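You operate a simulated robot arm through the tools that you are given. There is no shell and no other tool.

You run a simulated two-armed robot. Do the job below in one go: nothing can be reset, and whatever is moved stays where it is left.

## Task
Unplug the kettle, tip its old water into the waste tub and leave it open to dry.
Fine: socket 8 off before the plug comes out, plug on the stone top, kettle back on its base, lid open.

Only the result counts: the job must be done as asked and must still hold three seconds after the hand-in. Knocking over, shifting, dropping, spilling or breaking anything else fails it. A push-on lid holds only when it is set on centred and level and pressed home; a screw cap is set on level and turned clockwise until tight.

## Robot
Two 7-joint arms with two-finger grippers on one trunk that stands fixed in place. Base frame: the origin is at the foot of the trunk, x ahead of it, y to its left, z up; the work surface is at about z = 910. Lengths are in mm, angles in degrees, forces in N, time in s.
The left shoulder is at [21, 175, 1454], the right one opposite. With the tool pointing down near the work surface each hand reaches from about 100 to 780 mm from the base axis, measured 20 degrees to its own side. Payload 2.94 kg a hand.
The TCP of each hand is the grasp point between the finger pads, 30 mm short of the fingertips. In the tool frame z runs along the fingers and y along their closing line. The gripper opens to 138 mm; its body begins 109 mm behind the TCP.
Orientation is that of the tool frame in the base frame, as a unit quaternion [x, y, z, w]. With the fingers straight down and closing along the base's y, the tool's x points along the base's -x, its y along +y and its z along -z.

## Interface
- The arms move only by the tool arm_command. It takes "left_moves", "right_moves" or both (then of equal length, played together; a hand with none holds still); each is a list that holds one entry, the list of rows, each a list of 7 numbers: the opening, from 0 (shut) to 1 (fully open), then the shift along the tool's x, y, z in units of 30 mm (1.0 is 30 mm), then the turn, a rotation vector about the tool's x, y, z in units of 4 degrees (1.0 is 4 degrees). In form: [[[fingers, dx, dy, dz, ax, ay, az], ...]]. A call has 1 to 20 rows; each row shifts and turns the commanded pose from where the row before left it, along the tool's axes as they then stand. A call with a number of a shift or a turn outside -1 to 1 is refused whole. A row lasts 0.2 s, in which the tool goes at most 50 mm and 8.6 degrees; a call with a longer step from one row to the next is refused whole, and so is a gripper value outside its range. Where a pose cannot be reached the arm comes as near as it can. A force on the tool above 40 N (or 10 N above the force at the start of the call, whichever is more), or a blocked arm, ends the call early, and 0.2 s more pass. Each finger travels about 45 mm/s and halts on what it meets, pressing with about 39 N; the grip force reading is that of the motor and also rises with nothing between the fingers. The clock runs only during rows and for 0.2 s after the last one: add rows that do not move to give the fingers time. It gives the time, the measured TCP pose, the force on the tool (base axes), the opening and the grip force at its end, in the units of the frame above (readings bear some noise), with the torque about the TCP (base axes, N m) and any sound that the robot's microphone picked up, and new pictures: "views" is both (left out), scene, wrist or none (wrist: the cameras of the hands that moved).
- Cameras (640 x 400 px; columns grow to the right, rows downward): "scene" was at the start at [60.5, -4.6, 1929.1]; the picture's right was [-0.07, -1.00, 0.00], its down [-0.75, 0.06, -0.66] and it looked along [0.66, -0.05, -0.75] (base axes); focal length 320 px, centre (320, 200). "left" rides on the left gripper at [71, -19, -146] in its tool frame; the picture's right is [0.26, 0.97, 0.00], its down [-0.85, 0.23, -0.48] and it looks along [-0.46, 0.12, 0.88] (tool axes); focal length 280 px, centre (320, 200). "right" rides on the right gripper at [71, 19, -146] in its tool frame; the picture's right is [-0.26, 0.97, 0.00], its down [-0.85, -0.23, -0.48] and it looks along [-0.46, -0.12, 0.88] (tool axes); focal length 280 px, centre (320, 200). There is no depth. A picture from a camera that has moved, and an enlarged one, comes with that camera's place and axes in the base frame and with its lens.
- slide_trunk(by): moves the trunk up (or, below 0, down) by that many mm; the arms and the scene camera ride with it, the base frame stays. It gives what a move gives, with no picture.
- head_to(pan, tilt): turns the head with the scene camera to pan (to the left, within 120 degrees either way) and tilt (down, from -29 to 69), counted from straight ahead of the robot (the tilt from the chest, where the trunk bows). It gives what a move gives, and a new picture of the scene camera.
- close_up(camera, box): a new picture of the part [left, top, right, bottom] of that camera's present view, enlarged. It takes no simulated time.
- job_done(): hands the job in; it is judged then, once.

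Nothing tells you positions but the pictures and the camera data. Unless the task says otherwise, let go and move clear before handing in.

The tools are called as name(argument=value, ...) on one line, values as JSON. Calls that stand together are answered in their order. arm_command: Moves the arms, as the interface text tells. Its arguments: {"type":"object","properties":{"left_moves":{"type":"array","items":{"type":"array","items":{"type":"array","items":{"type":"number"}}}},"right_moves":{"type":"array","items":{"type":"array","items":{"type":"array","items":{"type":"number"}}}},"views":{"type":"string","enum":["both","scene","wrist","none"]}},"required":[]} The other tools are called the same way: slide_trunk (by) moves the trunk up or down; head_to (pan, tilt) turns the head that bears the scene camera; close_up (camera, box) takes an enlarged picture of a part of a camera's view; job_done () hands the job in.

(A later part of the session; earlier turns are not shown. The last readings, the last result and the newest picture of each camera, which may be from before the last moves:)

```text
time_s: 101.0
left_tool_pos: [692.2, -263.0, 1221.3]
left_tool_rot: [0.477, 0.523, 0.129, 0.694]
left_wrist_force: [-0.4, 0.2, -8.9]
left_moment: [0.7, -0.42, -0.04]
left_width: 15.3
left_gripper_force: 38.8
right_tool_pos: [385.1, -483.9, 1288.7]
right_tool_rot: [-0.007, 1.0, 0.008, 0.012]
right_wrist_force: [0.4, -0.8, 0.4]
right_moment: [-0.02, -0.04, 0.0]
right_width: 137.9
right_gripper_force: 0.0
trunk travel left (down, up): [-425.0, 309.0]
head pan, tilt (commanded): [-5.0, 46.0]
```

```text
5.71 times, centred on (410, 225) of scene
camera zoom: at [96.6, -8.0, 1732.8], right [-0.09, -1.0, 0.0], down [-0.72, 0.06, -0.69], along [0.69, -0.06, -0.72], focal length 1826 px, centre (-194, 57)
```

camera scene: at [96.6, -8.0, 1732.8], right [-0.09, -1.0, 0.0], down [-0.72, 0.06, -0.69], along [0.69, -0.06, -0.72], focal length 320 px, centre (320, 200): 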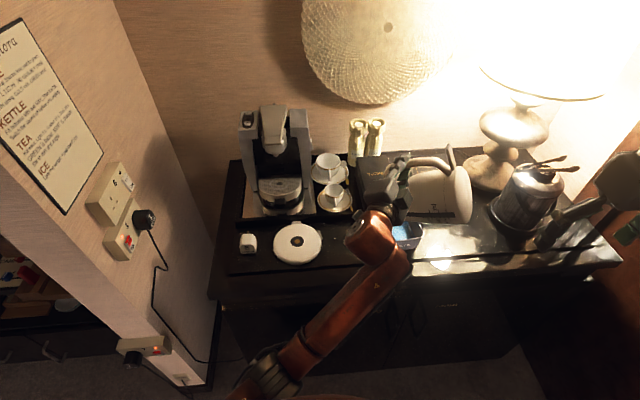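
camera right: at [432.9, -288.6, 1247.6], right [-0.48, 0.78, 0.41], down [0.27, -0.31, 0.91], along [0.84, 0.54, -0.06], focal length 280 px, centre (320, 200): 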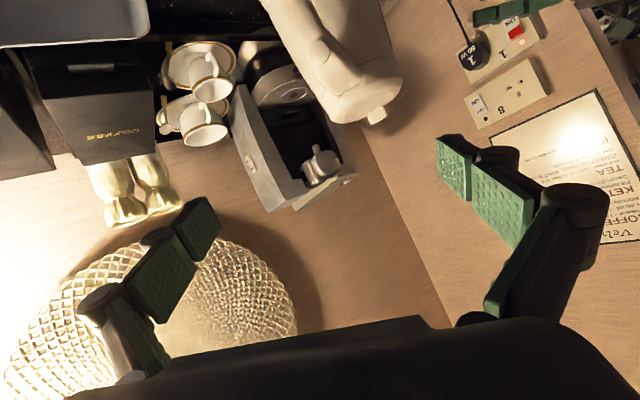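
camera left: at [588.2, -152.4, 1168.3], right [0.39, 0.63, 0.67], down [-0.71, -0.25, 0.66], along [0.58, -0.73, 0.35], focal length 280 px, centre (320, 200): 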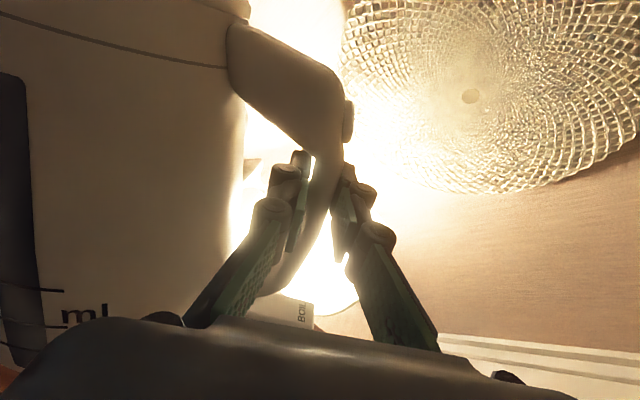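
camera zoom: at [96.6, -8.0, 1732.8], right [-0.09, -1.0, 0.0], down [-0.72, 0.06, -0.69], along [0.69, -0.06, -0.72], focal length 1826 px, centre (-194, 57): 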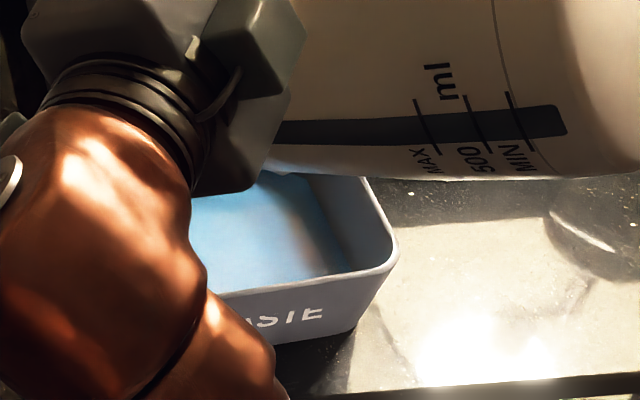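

The weight has settled at 8.9 N, so the kettle is empty, with the water in the tub and none on the stone. Now I'll roll it back toward upright, rising about the spout so any drips stay over the tub.

arm_command(left_moves=[[[0, -0.497, 0.019, 0, 0, 0, 1], [0, -0.497, 0.019, 0, 0, 0, 1], [0, -0.497, 0.019, 0, 0, 0, 1], [0, -0.497, 0.019, 0, 0, 0, 1], [0, -0.435, 0.027, 0, 0, 0, 1], [0, -0.435, 0.027, 0, 0, 0, 1], [0, -0.435, 0.027, 0, 0, 0, 1], [0, -0.435, 0.027, 0, 0, 0, 1], [0, -0.379, 0.015, 0, 0, 0, 1], [0, -0.379, 0.015, 0, 0, 0, 1], [0, -0.379, 0.015, 0, 0, 0, 1], [0, -0.379, 0.015, 0, 0, 0, 1], [0, -0.332, -0.011, 0, 0, 0, 1], [0, -0.332, -0.011, 0, 0, 0, 1], [0, -0.332, -0.011, 0, 0, 0, 1], [0, -0.332, -0.011, 0, 0, 0, 1], [0, -0.299, -0.041, 0, 0, 0, 1], [0, -0.299, -0.041, 0, 0, 0, 1], [0, -0.299, -0.041, 0, 0, 0, 1], [0, 0, 0, 0, 0, 0, 0]]], views="scene")

close_up(camera="scene", box=[300, 110, 500, 290])

```text
time_s: 105.2
left_tool_pos: [586.6, -437.4, 1239.3]
left_tool_rot: [0.698, 0.117, 0.531, 0.466]
left_wrist_force: [0.6, 0.0, -8.6]
left_moment: [-0.31, 0.25, -0.03]
left_width: 15.0
left_gripper_force: 38.7
right_tool_pos: [384.9, -485.4, 1289.3]
right_tool_rot: [-0.007, 1.0, 0.008, 0.012]
right_wrist_force: [-0.1, -0.5, 0.0]
right_moment: [0.01, 0.0, 0.01]
right_width: 137.9
right_gripper_force: 0.1
trunk travel left (down, up): [-425.0, 309.0]
head pan, tilt (commanded): [-5.0, 46.0]
camera scene: at [96.7, -8.1, 1732.8], right [-0.09, -1.0, 0.0], down [-0.72, 0.06, -0.69], along [0.69, -0.06, -0.72], focal length 320 px, centre (320, 200)
```

scene: 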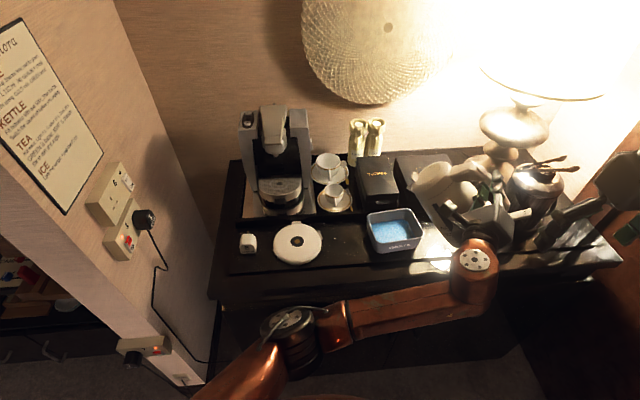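

```text
2.22 times, centred on (400, 200) of scene
camera zoom: at [96.7, -8.1, 1732.8], right [-0.09, -1.0, 0.0], down [-0.72, 0.06, -0.69], along [0.69, -0.06, -0.72], focal length 710 px, centre (142, 200)
```

zoom: 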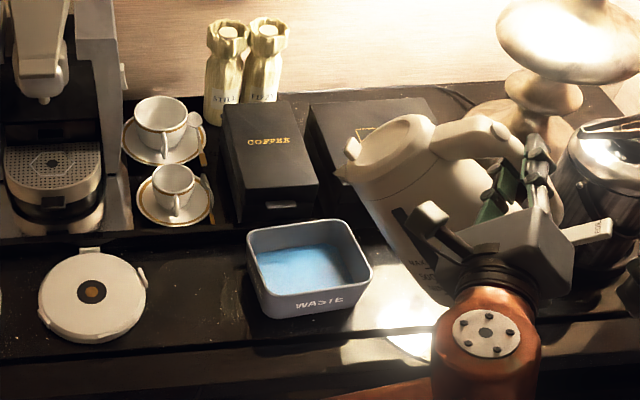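

arm_command(left_moves=[[[0, 0.05, 0.05, 0, 0, 0, 1], [0, 0.05, 0.05, 0, 0, 0, 1], [0, 0.05, 0.05, 0, 0, 0, 1], [0, 0.05, 0.05, 0, 0, 0, 1], [0, 0.05, 0, 0, 0, 0, 1], [0, 0.05, 0, 0, 0, 0, 1], [0, 0.05, 0, 0, 0, 0, 1], [0, 0.05, 0, 0, 0, 0, 1], [0, 0, 0, 0, 0, 0, 1], [0, 0, 0, 0, 0, 0, 1], [0, 0, 0, 0, 0, 0, 1], [0, 0, 0, 0, 0, 0, 1], [0, 0, 0, 0, 0, 0, 1], [0, 0, 0, 0, 0, 0, 0], [0, 0, 0, 0, 0, 0, 0]]], views="both")

close_up(camera="scene", box=[340, 80, 540, 260])

```text
time_s: 108.4
left_tool_pos: [587.8, -433.7, 1254.2]
left_tool_rot: [0.679, -0.199, 0.681, 0.187]
left_wrist_force: [-1.2, -0.9, -9.4]
left_moment: [-0.83, 0.53, 0.0]
left_width: 15.4
left_gripper_force: 39.4
right_tool_pos: [385.1, -485.3, 1288.8]
right_tool_rot: [-0.007, 1.0, 0.008, 0.012]
right_wrist_force: [-0.6, 0.3, 0.1]
right_moment: [-0.03, 0.01, 0.03]
right_width: 138.0
right_gripper_force: 0.2
trunk travel left (down, up): [-425.0, 309.0]
head pan, tilt (commanded): [-5.0, 46.0]
camera scene: at [96.8, -8.2, 1732.8], right [-0.09, -1.0, 0.0], down [-0.72, 0.06, -0.69], along [0.69, -0.06, -0.72], focal length 320 px, centre (320, 200)
camera left: at [472.8, -341.1, 1326.5], right [-0.51, -0.82, 0.24], down [-0.52, 0.07, -0.85], along [0.69, -0.56, -0.46], focal length 280 px, centre (320, 200)
```

scene: 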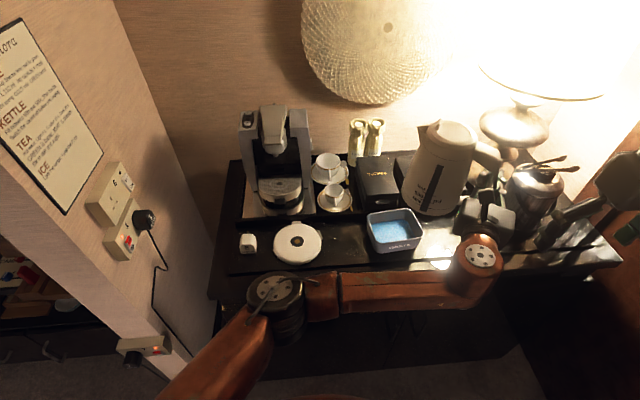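
left: 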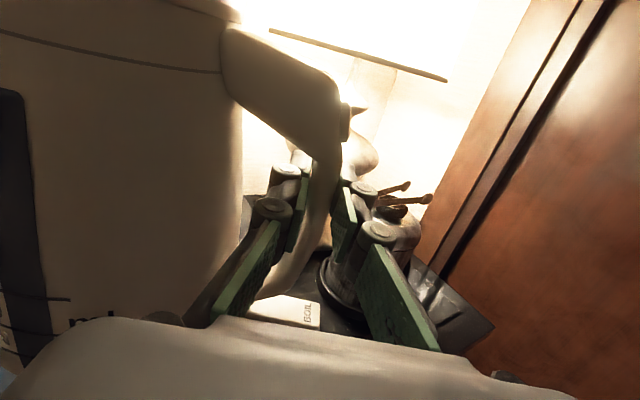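

```text
2.22 times, centred on (440, 170) of scene
camera zoom: at [96.8, -8.2, 1732.8], right [-0.09, -1.0, 0.0], down [-0.72, 0.06, -0.69], along [0.69, -0.06, -0.72], focal length 710 px, centre (53, 267)
```

zoom: 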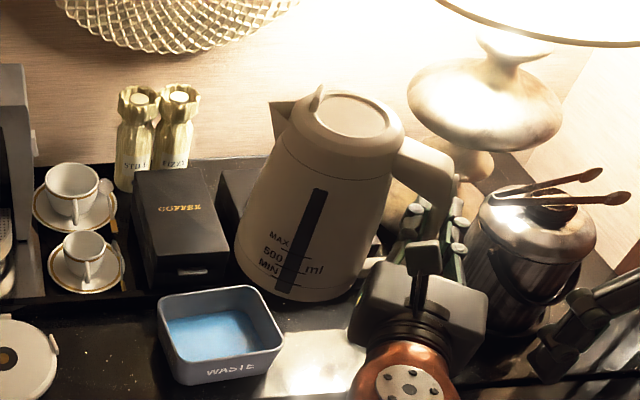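

The empty kettle is upright again with almost no droop. I'll carry it back to above its base.

arm_command(left_moves=[[[0, -0.06, -0.38, -0.23, 0, 0, 0], [0, -0.128, -0.765, -0.463, 0, 0, 0], [0, -0.128, -0.765, -0.463, 0, 0, 0], [0, -0.128, -0.765, -0.463, 0, 0, 0], [0, -0.128, -0.765, -0.463, 0, 0, 0], [0, -0.128, -0.765, -0.463, 0, 0, 0], [0, -0.128, -0.765, -0.463, 0, 0, 0], [0, -0.128, -0.765, -0.463, 0, 0, 0], [0, -0.128, -0.765, -0.463, 0, 0, 0], [0, -0.128, -0.765, -0.463, 0, 0, 0], [0, -0.128, -0.765, -0.463, 0, 0, 0], [0, -0.128, -0.765, -0.463, 0, 0, 0], [0, -0.128, -0.765, -0.463, 0, 0, 0], [0, -0.06, -0.38, -0.23, 0, 0, 0], [0, 0, 0, 0, 0, 0, 0]]], views="scene")

close_up(camera="scene", box=[230, 110, 410, 290])

```text
time_s: 111.6
left_tool_pos: [590.4, -84.5, 1211.5]
left_tool_rot: [0.679, -0.201, 0.681, 0.189]
left_wrist_force: [0.2, -0.2, -10.2]
left_moment: [-0.8, 0.56, 0.02]
left_width: 15.7
left_gripper_force: 38.9
right_tool_pos: [384.7, -484.0, 1288.9]
right_tool_rot: [-0.008, 1.0, 0.008, 0.012]
right_wrist_force: [0.6, 0.2, -0.5]
right_moment: [0.05, 0.0, 0.01]
right_width: 138.1
right_gripper_force: 0.0
trunk travel left (down, up): [-425.0, 309.0]
head pan, tilt (commanded): [-5.0, 46.0]
camera scene: at [96.3, -6.9, 1732.7], right [-0.09, -1.0, 0.0], down [-0.72, 0.06, -0.69], along [0.69, -0.06, -0.72], focal length 320 px, centre (320, 200)
```

scene: 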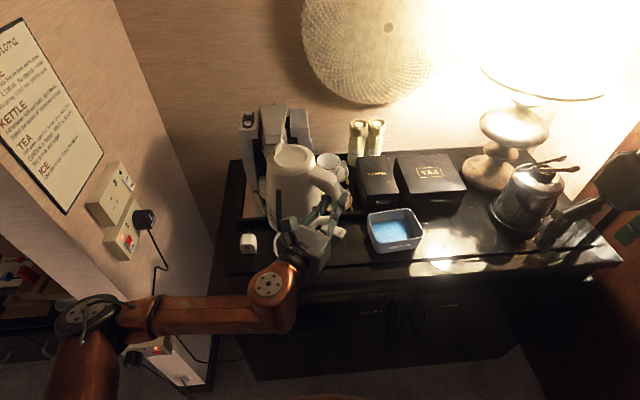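

```text
2.22 times, centred on (320, 200) of scene
camera zoom: at [96.3, -6.9, 1732.7], right [-0.09, -1.0, 0.0], down [-0.72, 0.06, -0.69], along [0.69, -0.06, -0.72], focal length 710 px, centre (320, 200)
```

zoom: 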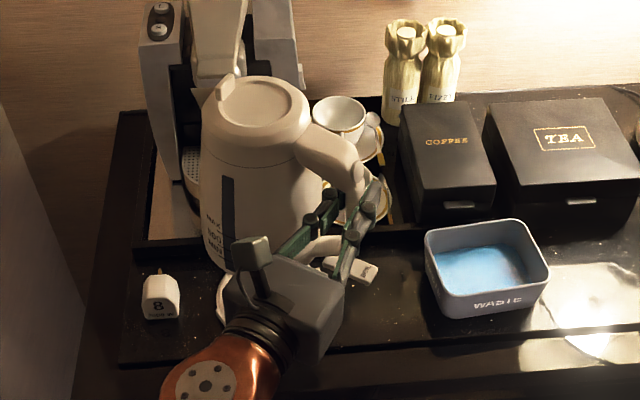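

Lid centre projects exactly where an upright kettle should be (axis ≈ [661, 5]). I'll move it over the base and lower to ~40 mm above seating.

arm_command(left_moves=[[[0, -0.25, -0.087, 0.146, 0, 0, 0], [0, -0.5, -0.087, 0.146, 0, 0, 0], [0, -0.5, -0.087, 0.146, 0, 0, 0], [0, -0.5, -0.087, 0.146, 0, 0, 0], [0, -0.5, -0.087, 0.146, 0, 0, 0], [0, -0.5, -0.087, 0.146, 0, 0, 0], [0, -0.5, -0.087, 0.146, 0, 0, 0], [0, -0.5, -0.087, 0.146, 0, 0, 0], [0, -0.25, 0, 0, 0, 0, 0], [0, 0, 0, 0, 0, 0, 0]]], views="both")

close_up(camera="scene", box=[260, 165, 360, 285])

```text
time_s: 113.8
left_tool_pos: [633.2, -82.4, 1090.5]
left_tool_rot: [0.679, -0.2, 0.681, 0.188]
left_wrist_force: [0.4, 1.1, -10.4]
left_moment: [-0.84, 0.55, -0.02]
left_width: 15.9
left_gripper_force: 38.5
right_tool_pos: [384.7, -485.1, 1289.2]
right_tool_rot: [-0.007, 1.0, 0.008, 0.013]
right_wrist_force: [0.2, 0.2, 0.4]
right_moment: [0.0, 0.05, -0.02]
right_width: 137.9
right_gripper_force: 0.0
trunk travel left (down, up): [-425.0, 309.0]
head pan, tilt (commanded): [-5.0, 46.0]
camera scene: at [96.5, -6.7, 1732.8], right [-0.09, -1.0, 0.0], down [-0.72, 0.06, -0.69], along [0.69, -0.06, -0.72], focal length 320 px, centre (320, 200)
camera left: at [518.0, 9.9, 1163.1], right [-0.51, -0.82, 0.25], down [-0.52, 0.07, -0.85], along [0.69, -0.56, -0.46], focal length 280 px, centre (320, 200)
```

scene: 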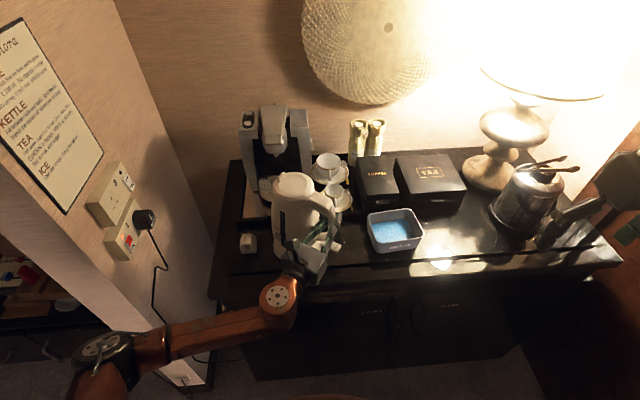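
left: 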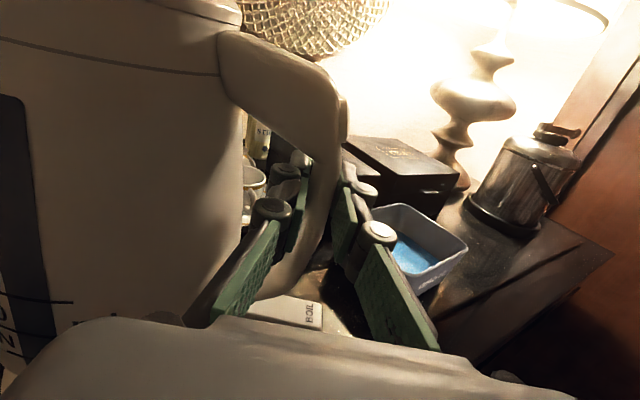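

```text
3.33 times, centred on (310, 225) of scene
camera zoom: at [96.5, -6.7, 1732.8], right [-0.09, -1.0, 0.0], down [-0.72, 0.06, -0.69], along [0.69, -0.06, -0.72], focal length 1065 px, centre (353, 117)
```

zoom: 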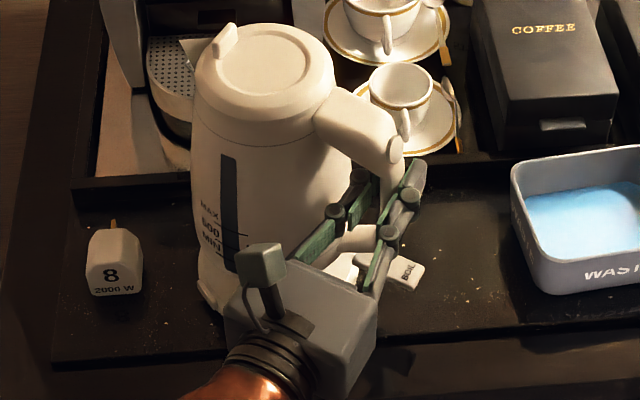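

The kettle sags about 2° in the grip, so I'll roll the hand back 2° to level it, then re-read the pose before seating.

arm_command(left_moves=[[[0, 0, 0.09, 0, 0, 0, 0.5], [0, 0, 0, 0, 0, 0, 0], [0, 0, 0, 0, 0, 0, 0]]], views="wrist")

close_up(camera="scene", box=[260, 165, 360, 285])

arm_command(left_moves=[[[0, 0, 0, 0, 0, 0, 0]]], views="none")

```text
time_s: 114.6
left_tool_pos: [631.1, -85.6, 1091.9]
left_tool_rot: [0.676, -0.211, 0.684, 0.176]
left_wrist_force: [0.3, -0.4, -8.8]
left_moment: [-0.82, 0.56, 0.02]
left_width: 15.4
left_gripper_force: 38.6
right_tool_pos: [384.5, -484.3, 1289.1]
right_tool_rot: [-0.007, 1.0, 0.008, 0.013]
right_wrist_force: [0.1, -0.3, 0.7]
right_moment: [0.01, -0.03, -0.01]
right_width: 137.9
right_gripper_force: 0.0
trunk travel left (down, up): [-425.0, 309.0]
head pan, tilt (commanded): [-5.0, 46.0]
camera left: at [515.1, 5.3, 1163.7], right [-0.51, -0.83, 0.21], down [-0.5, 0.09, -0.86], along [0.69, -0.55, -0.47], focal length 280 px, centre (320, 200)
```

left: 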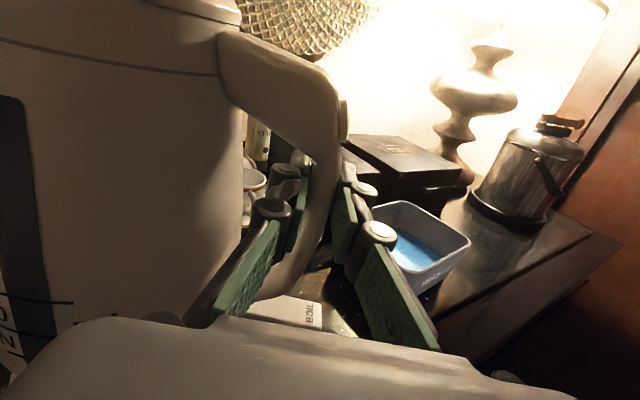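

```text
3.33 times, centred on (310, 225) of scene
camera zoom: at [96.4, -6.6, 1732.7], right [-0.09, -1.0, 0.0], down [-0.72, 0.06, -0.69], along [0.69, -0.06, -0.72], focal length 1065 px, centre (353, 117)
```

zoom: 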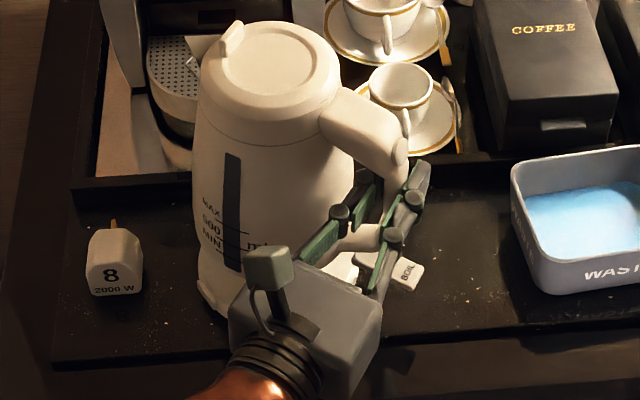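

```text
time_s: 115.0
left_tool_pos: [631.6, -84.7, 1091.5]
left_tool_rot: [0.676, -0.212, 0.684, 0.176]
left_wrist_force: [-0.7, 0.0, -9.4]
left_moment: [-0.83, 0.57, -0.04]
left_width: 15.9
left_gripper_force: 38.9
right_tool_pos: [385.3, -484.1, 1288.9]
right_tool_rot: [-0.007, 1.0, 0.008, 0.012]
right_wrist_force: [-0.4, 0.2, 0.3]
right_moment: [-0.01, 0.0, -0.01]
right_width: 138.0
right_gripper_force: 0.0
trunk travel left (down, up): [-425.0, 309.0]
head pan, tilt (commanded): [-5.0, 46.0]
```

arm_command(left_moves=[[[0, -0.25, 0, 0, 0, 0, 0], [0, -0.25, 0, 0, 0, 0, 0], [0, -0.2, 0, 0, 0, 0, 0], [0, -0.2, 0, 0, 0, 0, 0], [0, -0.15, 0, 0, 0, 0, 0], [0, 0, 0, 0, 0, 0, 0]]], views="none")

close_up(camera="scene", box=[260, 165, 360, 285])

```text
time_s: 116.4
left_tool_pos: [631.7, -83.6, 1059.9]
left_tool_rot: [0.676, -0.212, 0.684, 0.175]
left_wrist_force: [-0.2, -0.4, -9.7]
left_moment: [-0.85, 0.53, 0.01]
left_width: 16.0
left_gripper_force: 39.4
right_tool_pos: [384.2, -483.8, 1289.1]
right_tool_rot: [-0.008, 1.0, 0.008, 0.012]
right_wrist_force: [0.4, 0.1, 0.5]
right_moment: [0.0, 0.02, 0.01]
right_width: 138.0
right_gripper_force: 0.0
trunk travel left (down, up): [-425.0, 309.0]
head pan, tilt (commanded): [-5.0, 46.0]
```

```text
3.33 times, centred on (310, 225) of scene
camera zoom: at [96.4, -6.6, 1732.8], right [-0.09, -1.0, 0.0], down [-0.72, 0.06, -0.69], along [0.69, -0.06, -0.72], focal length 1065 px, centre (353, 117)
```

zoom: 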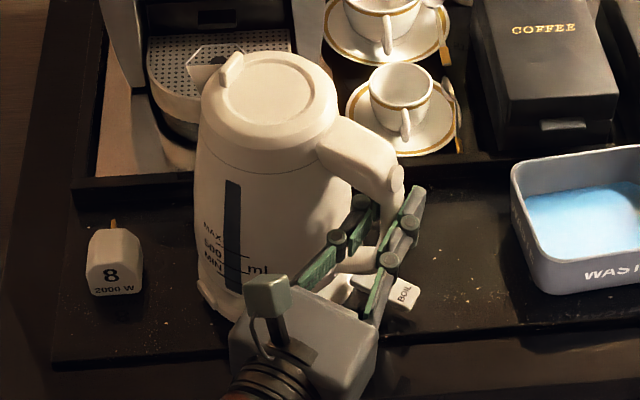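

arm_command(left_moves=[[[0, -0.1, 0, 0, 0, 0, 0], [0, -0.1, 0, 0, 0, 0, 0], [0, -0.067, 0, 0, 0, 0, 0], [0, -0.067, 0, 0, 0, 0, 0], [0, 0, 0, 0, 0, 0, 0]]], views="none")

close_up(camera="scene", box=[260, 165, 360, 285])

```text
time_s: 117.6
left_tool_pos: [631.6, -82.8, 1050.7]
left_tool_rot: [0.675, -0.212, 0.685, 0.176]
left_wrist_force: [-0.5, -1.4, -6.1]
left_moment: [-0.76, 0.55, -0.01]
left_width: 15.5
left_gripper_force: 39.3
right_tool_pos: [385.0, -483.8, 1289.4]
right_tool_rot: [-0.007, 1.0, 0.009, 0.012]
right_wrist_force: [-0.1, -0.1, 0.4]
right_moment: [0.02, 0.0, 0.01]
right_width: 138.2
right_gripper_force: 0.2
trunk travel left (down, up): [-425.0, 309.0]
head pan, tilt (commanded): [-5.0, 46.0]
```

```text
3.33 times, centred on (310, 225) of scene
camera zoom: at [96.0, -6.6, 1732.8], right [-0.09, -1.0, 0.0], down [-0.72, 0.06, -0.69], along [0.69, -0.06, -0.72], focal length 1065 px, centre (353, 117)
```

zoom: 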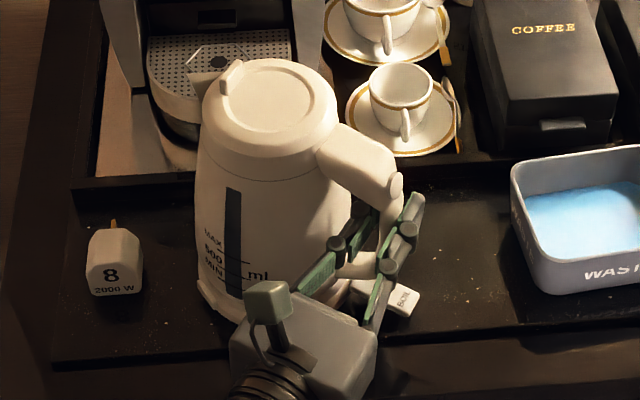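

arm_command(left_moves=[[[0, -0.05, 0, 0, 0, 0, 0], [0, -0.05, 0, 0, 0, 0, 0], [0, 0, 0, 0, 0, 0, 0]]], views="none")

close_up(camera="scene", box=[260, 165, 360, 285])

```text
time_s: 118.4
left_tool_pos: [631.2, -83.6, 1049.9]
left_tool_rot: [0.674, -0.213, 0.685, 0.176]
left_wrist_force: [-0.1, -4.8, 6.0]
left_moment: [-0.67, 0.32, -0.06]
left_width: 15.7
left_gripper_force: 38.7
right_tool_pos: [383.9, -484.9, 1290.1]
right_tool_rot: [-0.007, 1.0, 0.008, 0.013]
right_wrist_force: [0.1, -0.5, -0.5]
right_moment: [-0.02, -0.01, -0.01]
right_width: 138.1
right_gripper_force: 0.1
trunk travel left (down, up): [-425.0, 309.0]
head pan, tilt (commanded): [-5.0, 46.0]
```

```text
3.33 times, centred on (310, 225) of scene
camera zoom: at [94.6, -7.3, 1733.0], right [-0.09, -1.0, 0.0], down [-0.72, 0.06, -0.69], along [0.69, -0.06, -0.72], focal length 1065 px, centre (353, 117)
```

zoom: 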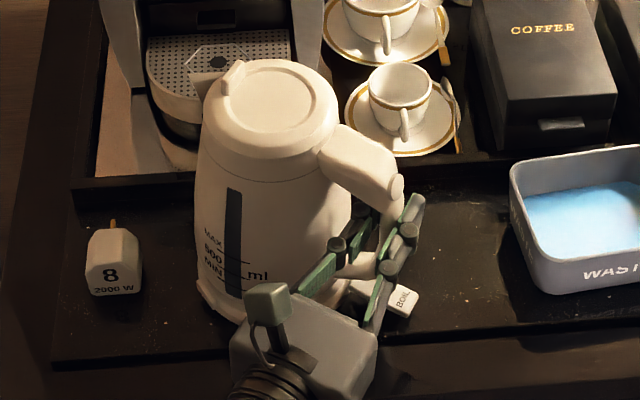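

The force now reads contact, but I want to verify it's truly seated; I'll compare with the same zoom window as before the lift.

close_up(camera="scene", box=[270, 175, 350, 275])

close_up(camera="left", box=[0, 0, 640, 400])

```text
4.00 times, centred on (310, 225) of scene
camera zoom: at [94.6, -7.3, 1733.0], right [-0.09, -1.0, 0.0], down [-0.72, 0.06, -0.69], along [0.69, -0.06, -0.72], focal length 1278 px, centre (360, 100)
```

zoom: 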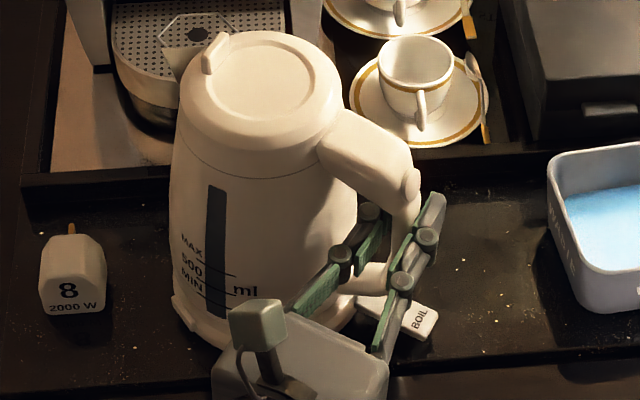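

```text
1.00 times, centred on (320, 200) of left (not enlarged: the box is as wide or as high as the picture)
camera zoom: at [515.0, 7.2, 1122.0], right [-0.52, -0.83, 0.21], down [-0.5, 0.09, -0.86], along [0.69, -0.55, -0.46], focal length 280 px, centre (320, 200)
```

zoom: 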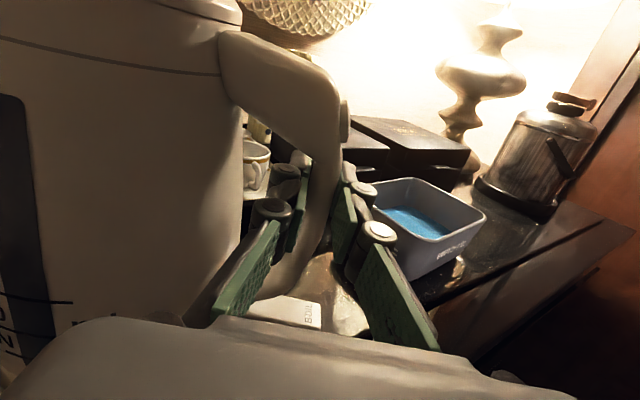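

The kettle has tilted back ~3° on contact because the hand was still rolled 3° to offset the sag. I'll lift it a few mm free, take half the roll out, lower, then bring the roll to zero as it seats.

arm_command(left_moves=[[[0, 0.15, 0, 0, 0, 0, 0], [0, 0.15, 0, 0, 0, 0, 0], [0, 0, 0, 0, 0, 0, -0.36], [0, 0, 0, 0, 0, 0, 0], [0, 0, 0, 0, 0, 0, 0]]], views="none")

close_up(camera="scene", box=[270, 175, 350, 275])

```text
time_s: 119.6
left_tool_pos: [632.5, -82.0, 1056.4]
left_tool_rot: [0.679, -0.203, 0.682, 0.183]
left_wrist_force: [-0.6, 0.1, -9.8]
left_moment: [-0.82, 0.57, -0.01]
left_width: 15.7
left_gripper_force: 38.8
right_tool_pos: [384.7, -484.5, 1289.9]
right_tool_rot: [-0.008, 1.0, 0.007, 0.012]
right_wrist_force: [-0.2, -0.1, 0.1]
right_moment: [-0.01, -0.01, 0.01]
right_width: 137.9
right_gripper_force: 0.0
trunk travel left (down, up): [-425.0, 309.0]
head pan, tilt (commanded): [-5.0, 46.0]
```

```text
4.00 times, centred on (310, 225) of scene
camera zoom: at [96.3, -6.7, 1732.7], right [-0.09, -1.0, 0.0], down [-0.72, 0.06, -0.69], along [0.69, -0.06, -0.72], focal length 1278 px, centre (360, 100)
```

zoom: 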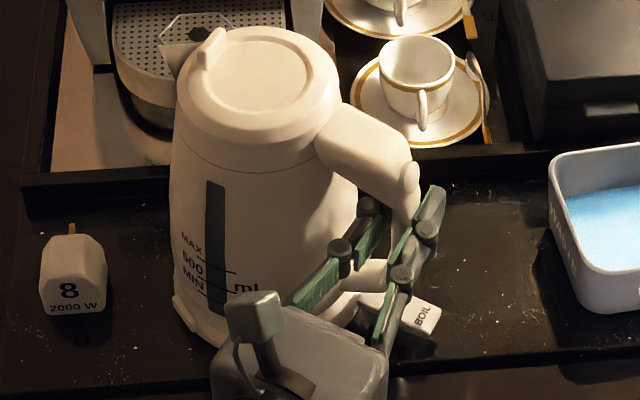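

close_up(camera="scene", box=[270, 175, 334, 265])

close_up(camera="left", box=[0, 0, 640, 400])

```text
4.44 times, centred on (302, 220) of scene
camera zoom: at [96.3, -6.7, 1732.7], right [-0.09, -1.0, 0.0], down [-0.72, 0.06, -0.69], along [0.69, -0.06, -0.72], focal length 1420 px, centre (400, 111)
```

zoom: 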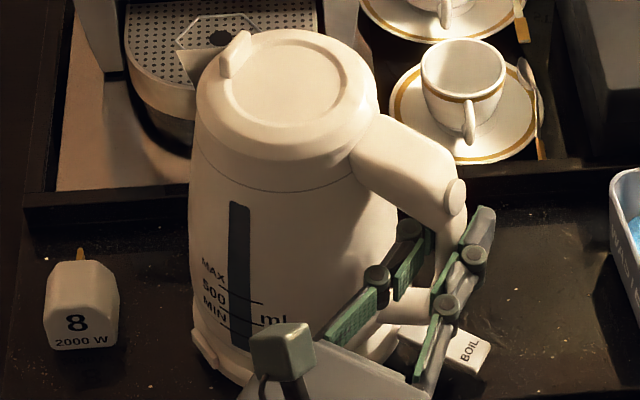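

```text
1.00 times, centred on (320, 200) of left (not enlarged: the box is as wide or as high as the picture)
camera zoom: at [517.2, 9.1, 1127.9], right [-0.51, -0.83, 0.24], down [-0.52, 0.08, -0.85], along [0.69, -0.56, -0.47], focal length 280 px, centre (320, 200)
```

zoom: 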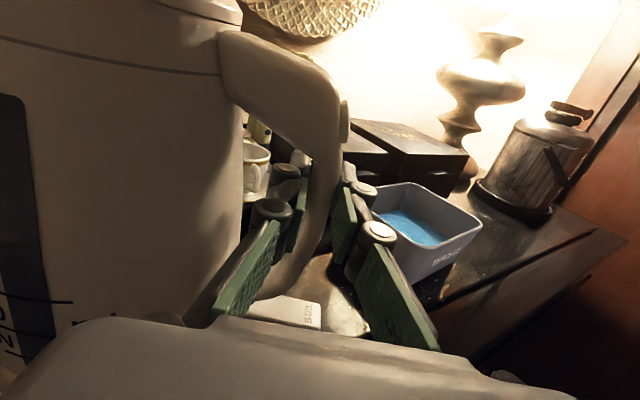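

Feature comparison with the seated view says the kettle is still leaning ~3° back in the free state. I'll roll the hand forward 3° and check again while it hangs free.

arm_command(left_moves=[[[0, 0.1, 0, 0, 0, 0, -0.4], [0, 0, 0.08, 0, 0, 0, -0.35], [0, 0, 0, 0, 0, 0, 0], [0, 0, 0, 0, 0, 0, 0]]], views="none")

close_up(camera="scene", box=[270, 175, 350, 275])

close_up(camera="left", box=[0, 0, 640, 400])

```text
time_s: 120.6
left_tool_pos: [629.0, -85.0, 1059.0]
left_tool_rot: [0.684, -0.185, 0.677, 0.202]
left_wrist_force: [-0.2, -0.2, -9.7]
left_moment: [-0.83, 0.58, -0.04]
left_width: 15.5
left_gripper_force: 38.7
right_tool_pos: [384.6, -483.8, 1289.4]
right_tool_rot: [-0.008, 1.0, 0.007, 0.013]
right_wrist_force: [-0.1, -0.4, -0.2]
right_moment: [0.01, 0.02, -0.02]
right_width: 138.1
right_gripper_force: 0.0
trunk travel left (down, up): [-425.0, 309.0]
head pan, tilt (commanded): [-5.0, 46.0]
```

```text
4.00 times, centred on (310, 225) of scene
camera zoom: at [96.4, -6.7, 1732.7], right [-0.09, -1.0, 0.0], down [-0.72, 0.06, -0.69], along [0.69, -0.06, -0.72], focal length 1278 px, centre (360, 100)
```

zoom: 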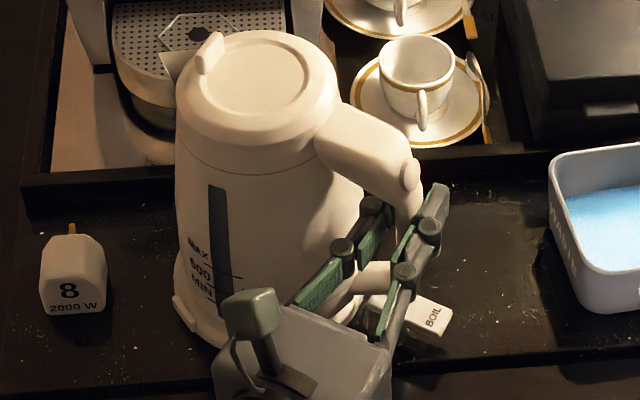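

```text
1.00 times, centred on (320, 200) of left (not enlarged: the box is as wide or as high as the picture)
camera zoom: at [517.6, 10.1, 1130.0], right [-0.5, -0.81, 0.29], down [-0.54, 0.04, -0.84], along [0.67, -0.58, -0.46], focal length 280 px, centre (320, 200)
```

zoom: 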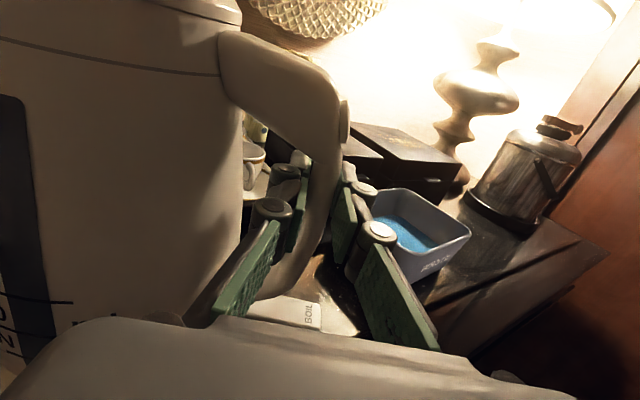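

Now all features match the seated view with just the ~9 mm height offset: upright and aligned. I'll lower straight down in small steps.

arm_command(left_moves=[[[0, -0.08, 0, 0, 0, 0, 0], [0, -0.08, 0, 0, 0, 0, 0], [0, -0.07, 0, 0, 0, 0, 0], [0, -0.03, 0, 0, 0, 0, 0], [0, 0, 0, 0, 0, 0, 0]]], views="none")

close_up(camera="scene", box=[270, 175, 350, 275])

```text
time_s: 121.8
left_tool_pos: [630.1, -86.9, 1053.3]
left_tool_rot: [0.682, -0.186, 0.678, 0.202]
left_wrist_force: [0.2, -3.7, 3.9]
left_moment: [0.07, 0.43, -0.11]
left_width: 15.1
left_gripper_force: 39.3
right_tool_pos: [384.4, -485.0, 1289.5]
right_tool_rot: [-0.007, 1.0, 0.008, 0.013]
right_wrist_force: [-0.4, -0.1, -0.5]
right_moment: [0.0, 0.03, -0.03]
right_width: 138.4
right_gripper_force: 0.1
trunk travel left (down, up): [-425.0, 309.0]
head pan, tilt (commanded): [-5.0, 46.0]
```

```text
4.00 times, centred on (310, 225) of scene
camera zoom: at [95.1, -7.4, 1732.9], right [-0.09, -1.0, 0.0], down [-0.72, 0.06, -0.69], along [0.69, -0.06, -0.72], focal length 1278 px, centre (360, 100)
```

zoom: 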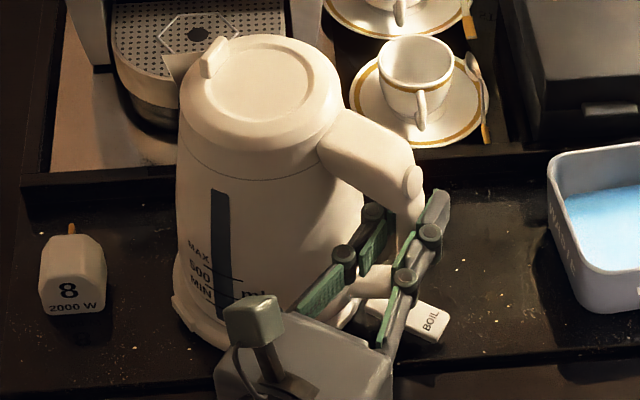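

The kettle now sits in exactly the same place in the picture as when it was first gripped on its base, with the base carrying its weight. I'll release the handle.

arm_command(left_moves=[[[0.15, 0, 0, 0, 0, 0, 0], [0.22, 0, 0, 0, 0, 0, 0], [0.25, 0, 0, 0, 0, 0, 0], [0.25, 0, 0, 0, 0, 0, 0], [0.25, 0, 0, 0, 0, 0, 0]]], views="wrist")

close_up(camera="scene", box=[270, 175, 350, 275])

```text
time_s: 123.0
left_tool_pos: [629.1, -85.3, 1050.5]
left_tool_rot: [0.683, -0.186, 0.677, 0.202]
left_wrist_force: [0.1, -0.2, -0.7]
left_moment: [0.04, 0.04, -0.02]
left_width: 34.0
left_gripper_force: 0.1
right_tool_pos: [383.3, -484.3, 1290.2]
right_tool_rot: [-0.007, 1.0, 0.007, 0.013]
right_wrist_force: [1.0, 0.2, 0.3]
right_moment: [0.0, 0.0, 0.0]
right_width: 137.8
right_gripper_force: 0.0
trunk travel left (down, up): [-425.0, 309.0]
head pan, tilt (commanded): [-5.0, 46.0]
camera left: at [516.7, 9.9, 1122.9], right [-0.5, -0.81, 0.29], down [-0.54, 0.04, -0.84], along [0.68, -0.58, -0.46], focal length 280 px, centre (320, 200)
```

left: 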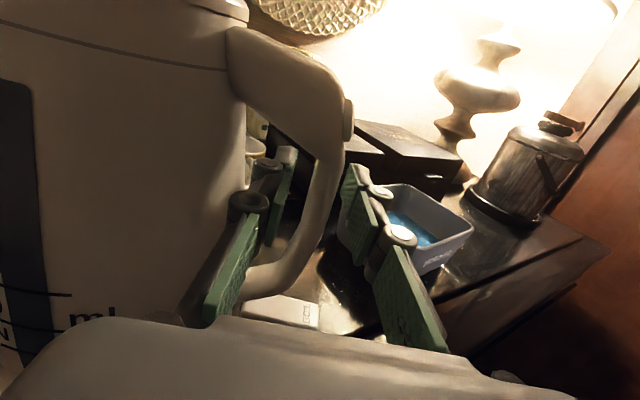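

```text
4.00 times, centred on (310, 225) of scene
camera zoom: at [95.3, -6.5, 1732.8], right [-0.09, -1.0, 0.0], down [-0.72, 0.06, -0.69], along [0.69, -0.06, -0.72], focal length 1278 px, centre (360, 100)
```

zoom: 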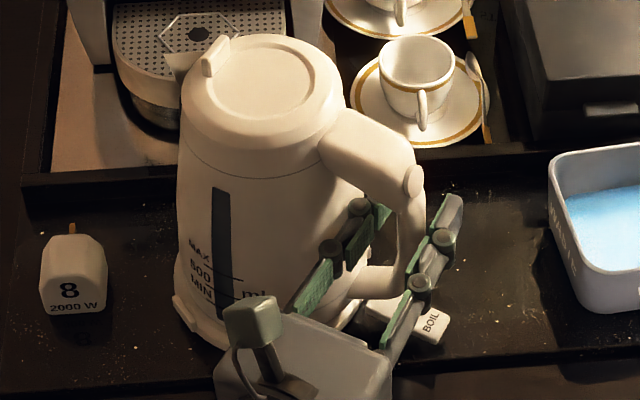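

Released. I'll back the hand straight out and inspect from the side whether the kettle is truly seated and level.

arm_command(left_moves=[[[0.25, 0, 0, -0.3, 0, 0, 0], [0.25, 0, 0, -0.5, 0, 0, 0], [0.25, 0, 0, -0.8, 0, 0, 0], [0.25, 0, 0, -1, 0, 0, 0], [0.25, 0, 0, -1, 0, 0, 0], [0.25, 0, 0, -1, 0, 0, 0], [0.25, 0, 0, 0, 0, 0, 0]]], views="wrist")

close_up(camera="scene", box=[270, 175, 350, 275])

close_up(camera="left", box=[60, 40, 360, 300])

```text
time_s: 124.6
left_tool_pos: [512.7, -14.3, 1051.0]
left_tool_rot: [0.683, -0.185, 0.677, 0.201]
left_wrist_force: [0.8, -0.2, 0.2]
left_moment: [-0.02, 0.0, 0.01]
left_width: 34.6
left_gripper_force: 0.0
right_tool_pos: [386.2, -484.5, 1289.6]
right_tool_rot: [-0.007, 1.0, 0.009, 0.013]
right_wrist_force: [0.3, 0.4, 0.5]
right_moment: [0.01, 0.02, -0.03]
right_width: 138.1
right_gripper_force: 0.1
trunk travel left (down, up): [-425.0, 309.0]
head pan, tilt (commanded): [-5.0, 46.0]
camera left: at [399.1, 80.9, 1122.3], right [-0.5, -0.81, 0.29], down [-0.54, 0.04, -0.84], along [0.68, -0.58, -0.46], focal length 280 px, centre (320, 200)
```

left: 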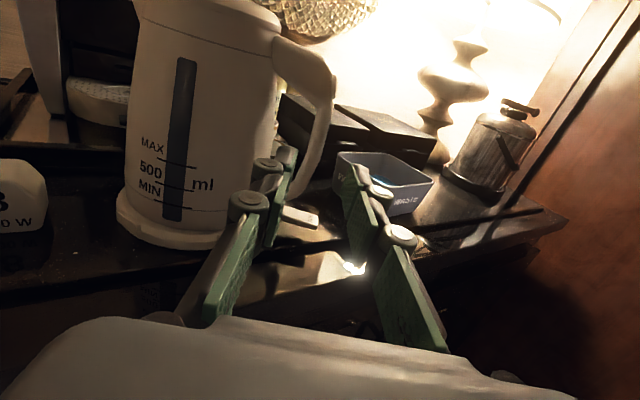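

```text
4.00 times, centred on (310, 225) of scene
camera zoom: at [95.9, -7.1, 1732.8], right [-0.09, -1.0, 0.0], down [-0.72, 0.06, -0.69], along [0.69, -0.06, -0.72], focal length 1278 px, centre (360, 100)
```

zoom: 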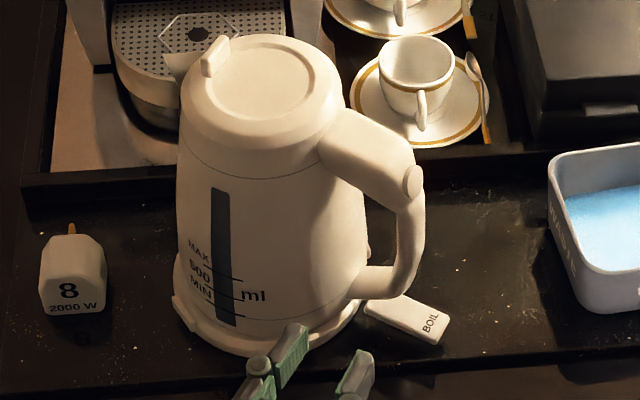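

```text
1.54 times, centred on (210, 170) of left
camera zoom: at [399.1, 80.9, 1122.3], right [-0.5, -0.81, 0.29], down [-0.54, 0.04, -0.84], along [0.68, -0.58, -0.46], focal length 431 px, centre (489, 246)
```

zoom: 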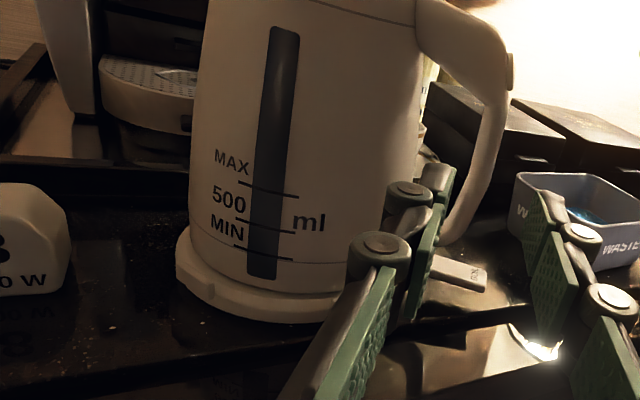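

close_up(camera="scene", box=[305, 215, 345, 270])

close_up(camera="scene", box=[270, 215, 325, 270])

close_up(camera="left", box=[100, 120, 260, 260])

```text
7.27 times, centred on (325, 242) of scene
camera zoom: at [95.9, -7.1, 1732.8], right [-0.09, -1.0, 0.0], down [-0.72, 0.06, -0.69], along [0.69, -0.06, -0.72], focal length 2323 px, centre (284, -109)
```

zoom: 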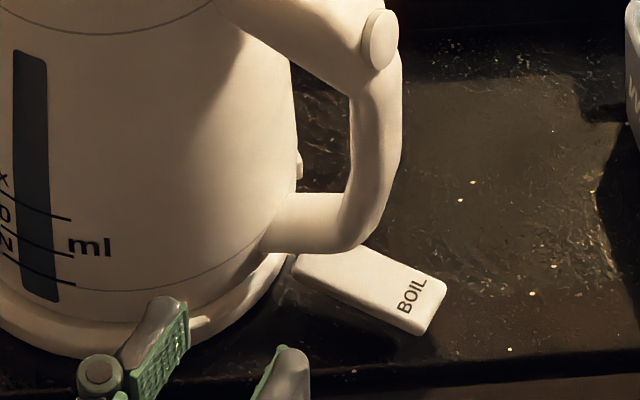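

```text
7.27 times, centred on (298, 242) of scene
camera zoom: at [95.9, -7.1, 1732.8], right [-0.09, -1.0, 0.0], down [-0.72, 0.06, -0.69], along [0.69, -0.06, -0.72], focal length 2323 px, centre (484, -109)
```

zoom: 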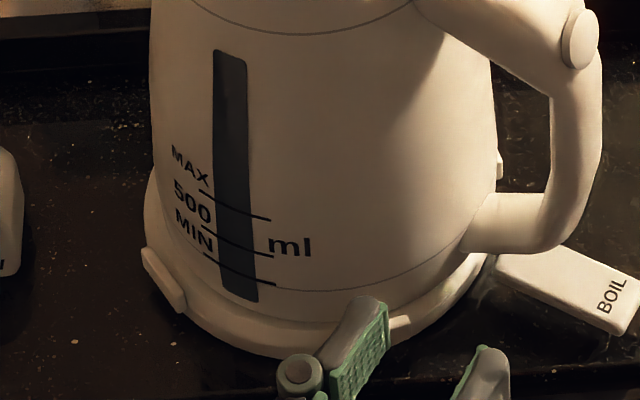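

```text
2.86 times, centred on (180, 190) of left
camera zoom: at [399.1, 80.9, 1122.3], right [-0.5, -0.81, 0.29], down [-0.54, 0.04, -0.84], along [0.68, -0.58, -0.46], focal length 801 px, centre (720, 229)
```

zoom: 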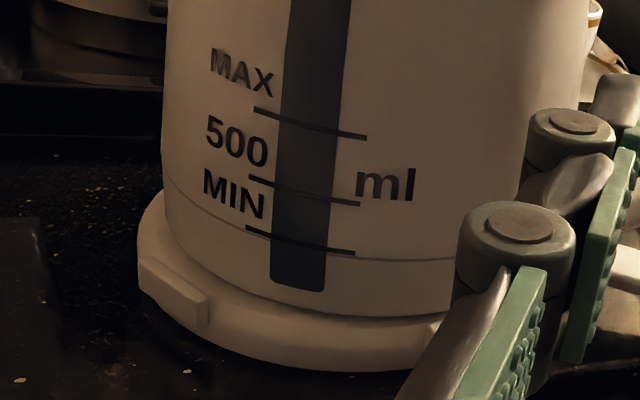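

The kettle is seated centrally on its base and looks level. Next is the lid: I'll raise the left hand and tilt it down to get a close look at the lid tab, its hinge and the round piece on the handle's corner.

arm_command(left_moves=[[[0.25, 0.88, 0, 0, 0, 0, 0], [0.25, 0.88, 0, 0, 0, 0, 0], [0.25, 0.88, 0, 0, 0, 0, 0], [0.25, 0.88, 0, 0, 0, 0, 0], [0.25, 0.88, 0, 0, 0, 0, 0], [0.25, 0.88, 0, 0, 0, 0, 0], [0.25, 0, 0, 0, 0, -1, 0], [0.25, 0, 0, 0, 0, -1, 0], [0.25, 0, 0, 0, 0, -1, 0], [0.25, 0, 0, 0, 0, -1, 0], [0.25, 0, 0, 0, 0, -1, 0], [0.25, 0, 0, 0, 0, -0.5, 0], [0.25, 0.1, -0.7, 0.3, 0, 0, 0], [0.25, 0.1, -0.7, 0.3, 0, 0, 0], [0.25, 0, 0, 0, 0, 0, 0]]], views="both")

close_up(camera="left", box=[100, 80, 420, 320])

```text
time_s: 127.8
left_tool_pos: [552.8, 17.4, 1215.6]
left_tool_rot: [0.695, -0.188, 0.665, 0.198]
left_wrist_force: [0.2, -0.4, -0.7]
left_moment: [0.02, -0.01, -0.04]
left_width: 34.5
left_gripper_force: 0.1
left hand out of reach, approached as far as the arm can: row 7, 8, 9, 10, 11
right_tool_pos: [384.3, -485.0, 1290.3]
right_tool_rot: [-0.007, 1.0, 0.009, 0.013]
right_wrist_force: [-0.3, 0.1, 0.8]
right_moment: [-0.01, 0.02, 0.0]
right_width: 138.0
right_gripper_force: 0.0
trunk travel left (down, up): [-425.0, 309.0]
head pan, tilt (commanded): [-5.0, 46.0]
camera scene: at [95.2, -6.8, 1732.8], right [-0.09, -1.0, 0.0], down [-0.72, 0.06, -0.69], along [0.69, -0.06, -0.72], focal length 320 px, centre (320, 200)
camera left: at [442.2, 111.2, 1290.8], right [-0.5, -0.82, 0.29], down [-0.56, 0.05, -0.82], along [0.66, -0.57, -0.49], focal length 280 px, centre (320, 200)
```

scene: 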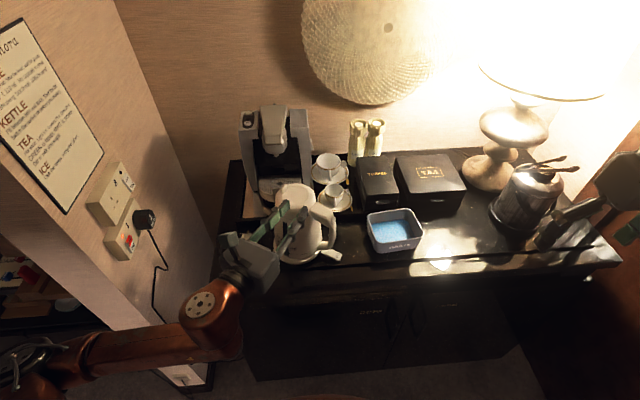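
left: 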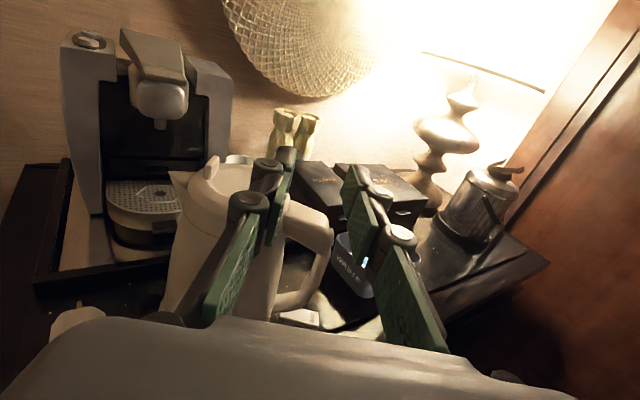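

```text
1.67 times, centred on (260, 200) of left
camera zoom: at [442.2, 111.2, 1290.8], right [-0.5, -0.82, 0.29], down [-0.56, 0.05, -0.82], along [0.66, -0.57, -0.49], focal length 467 px, centre (420, 200)
```

zoom: 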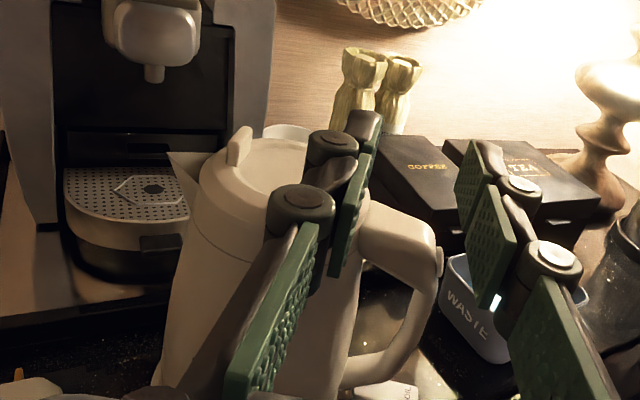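

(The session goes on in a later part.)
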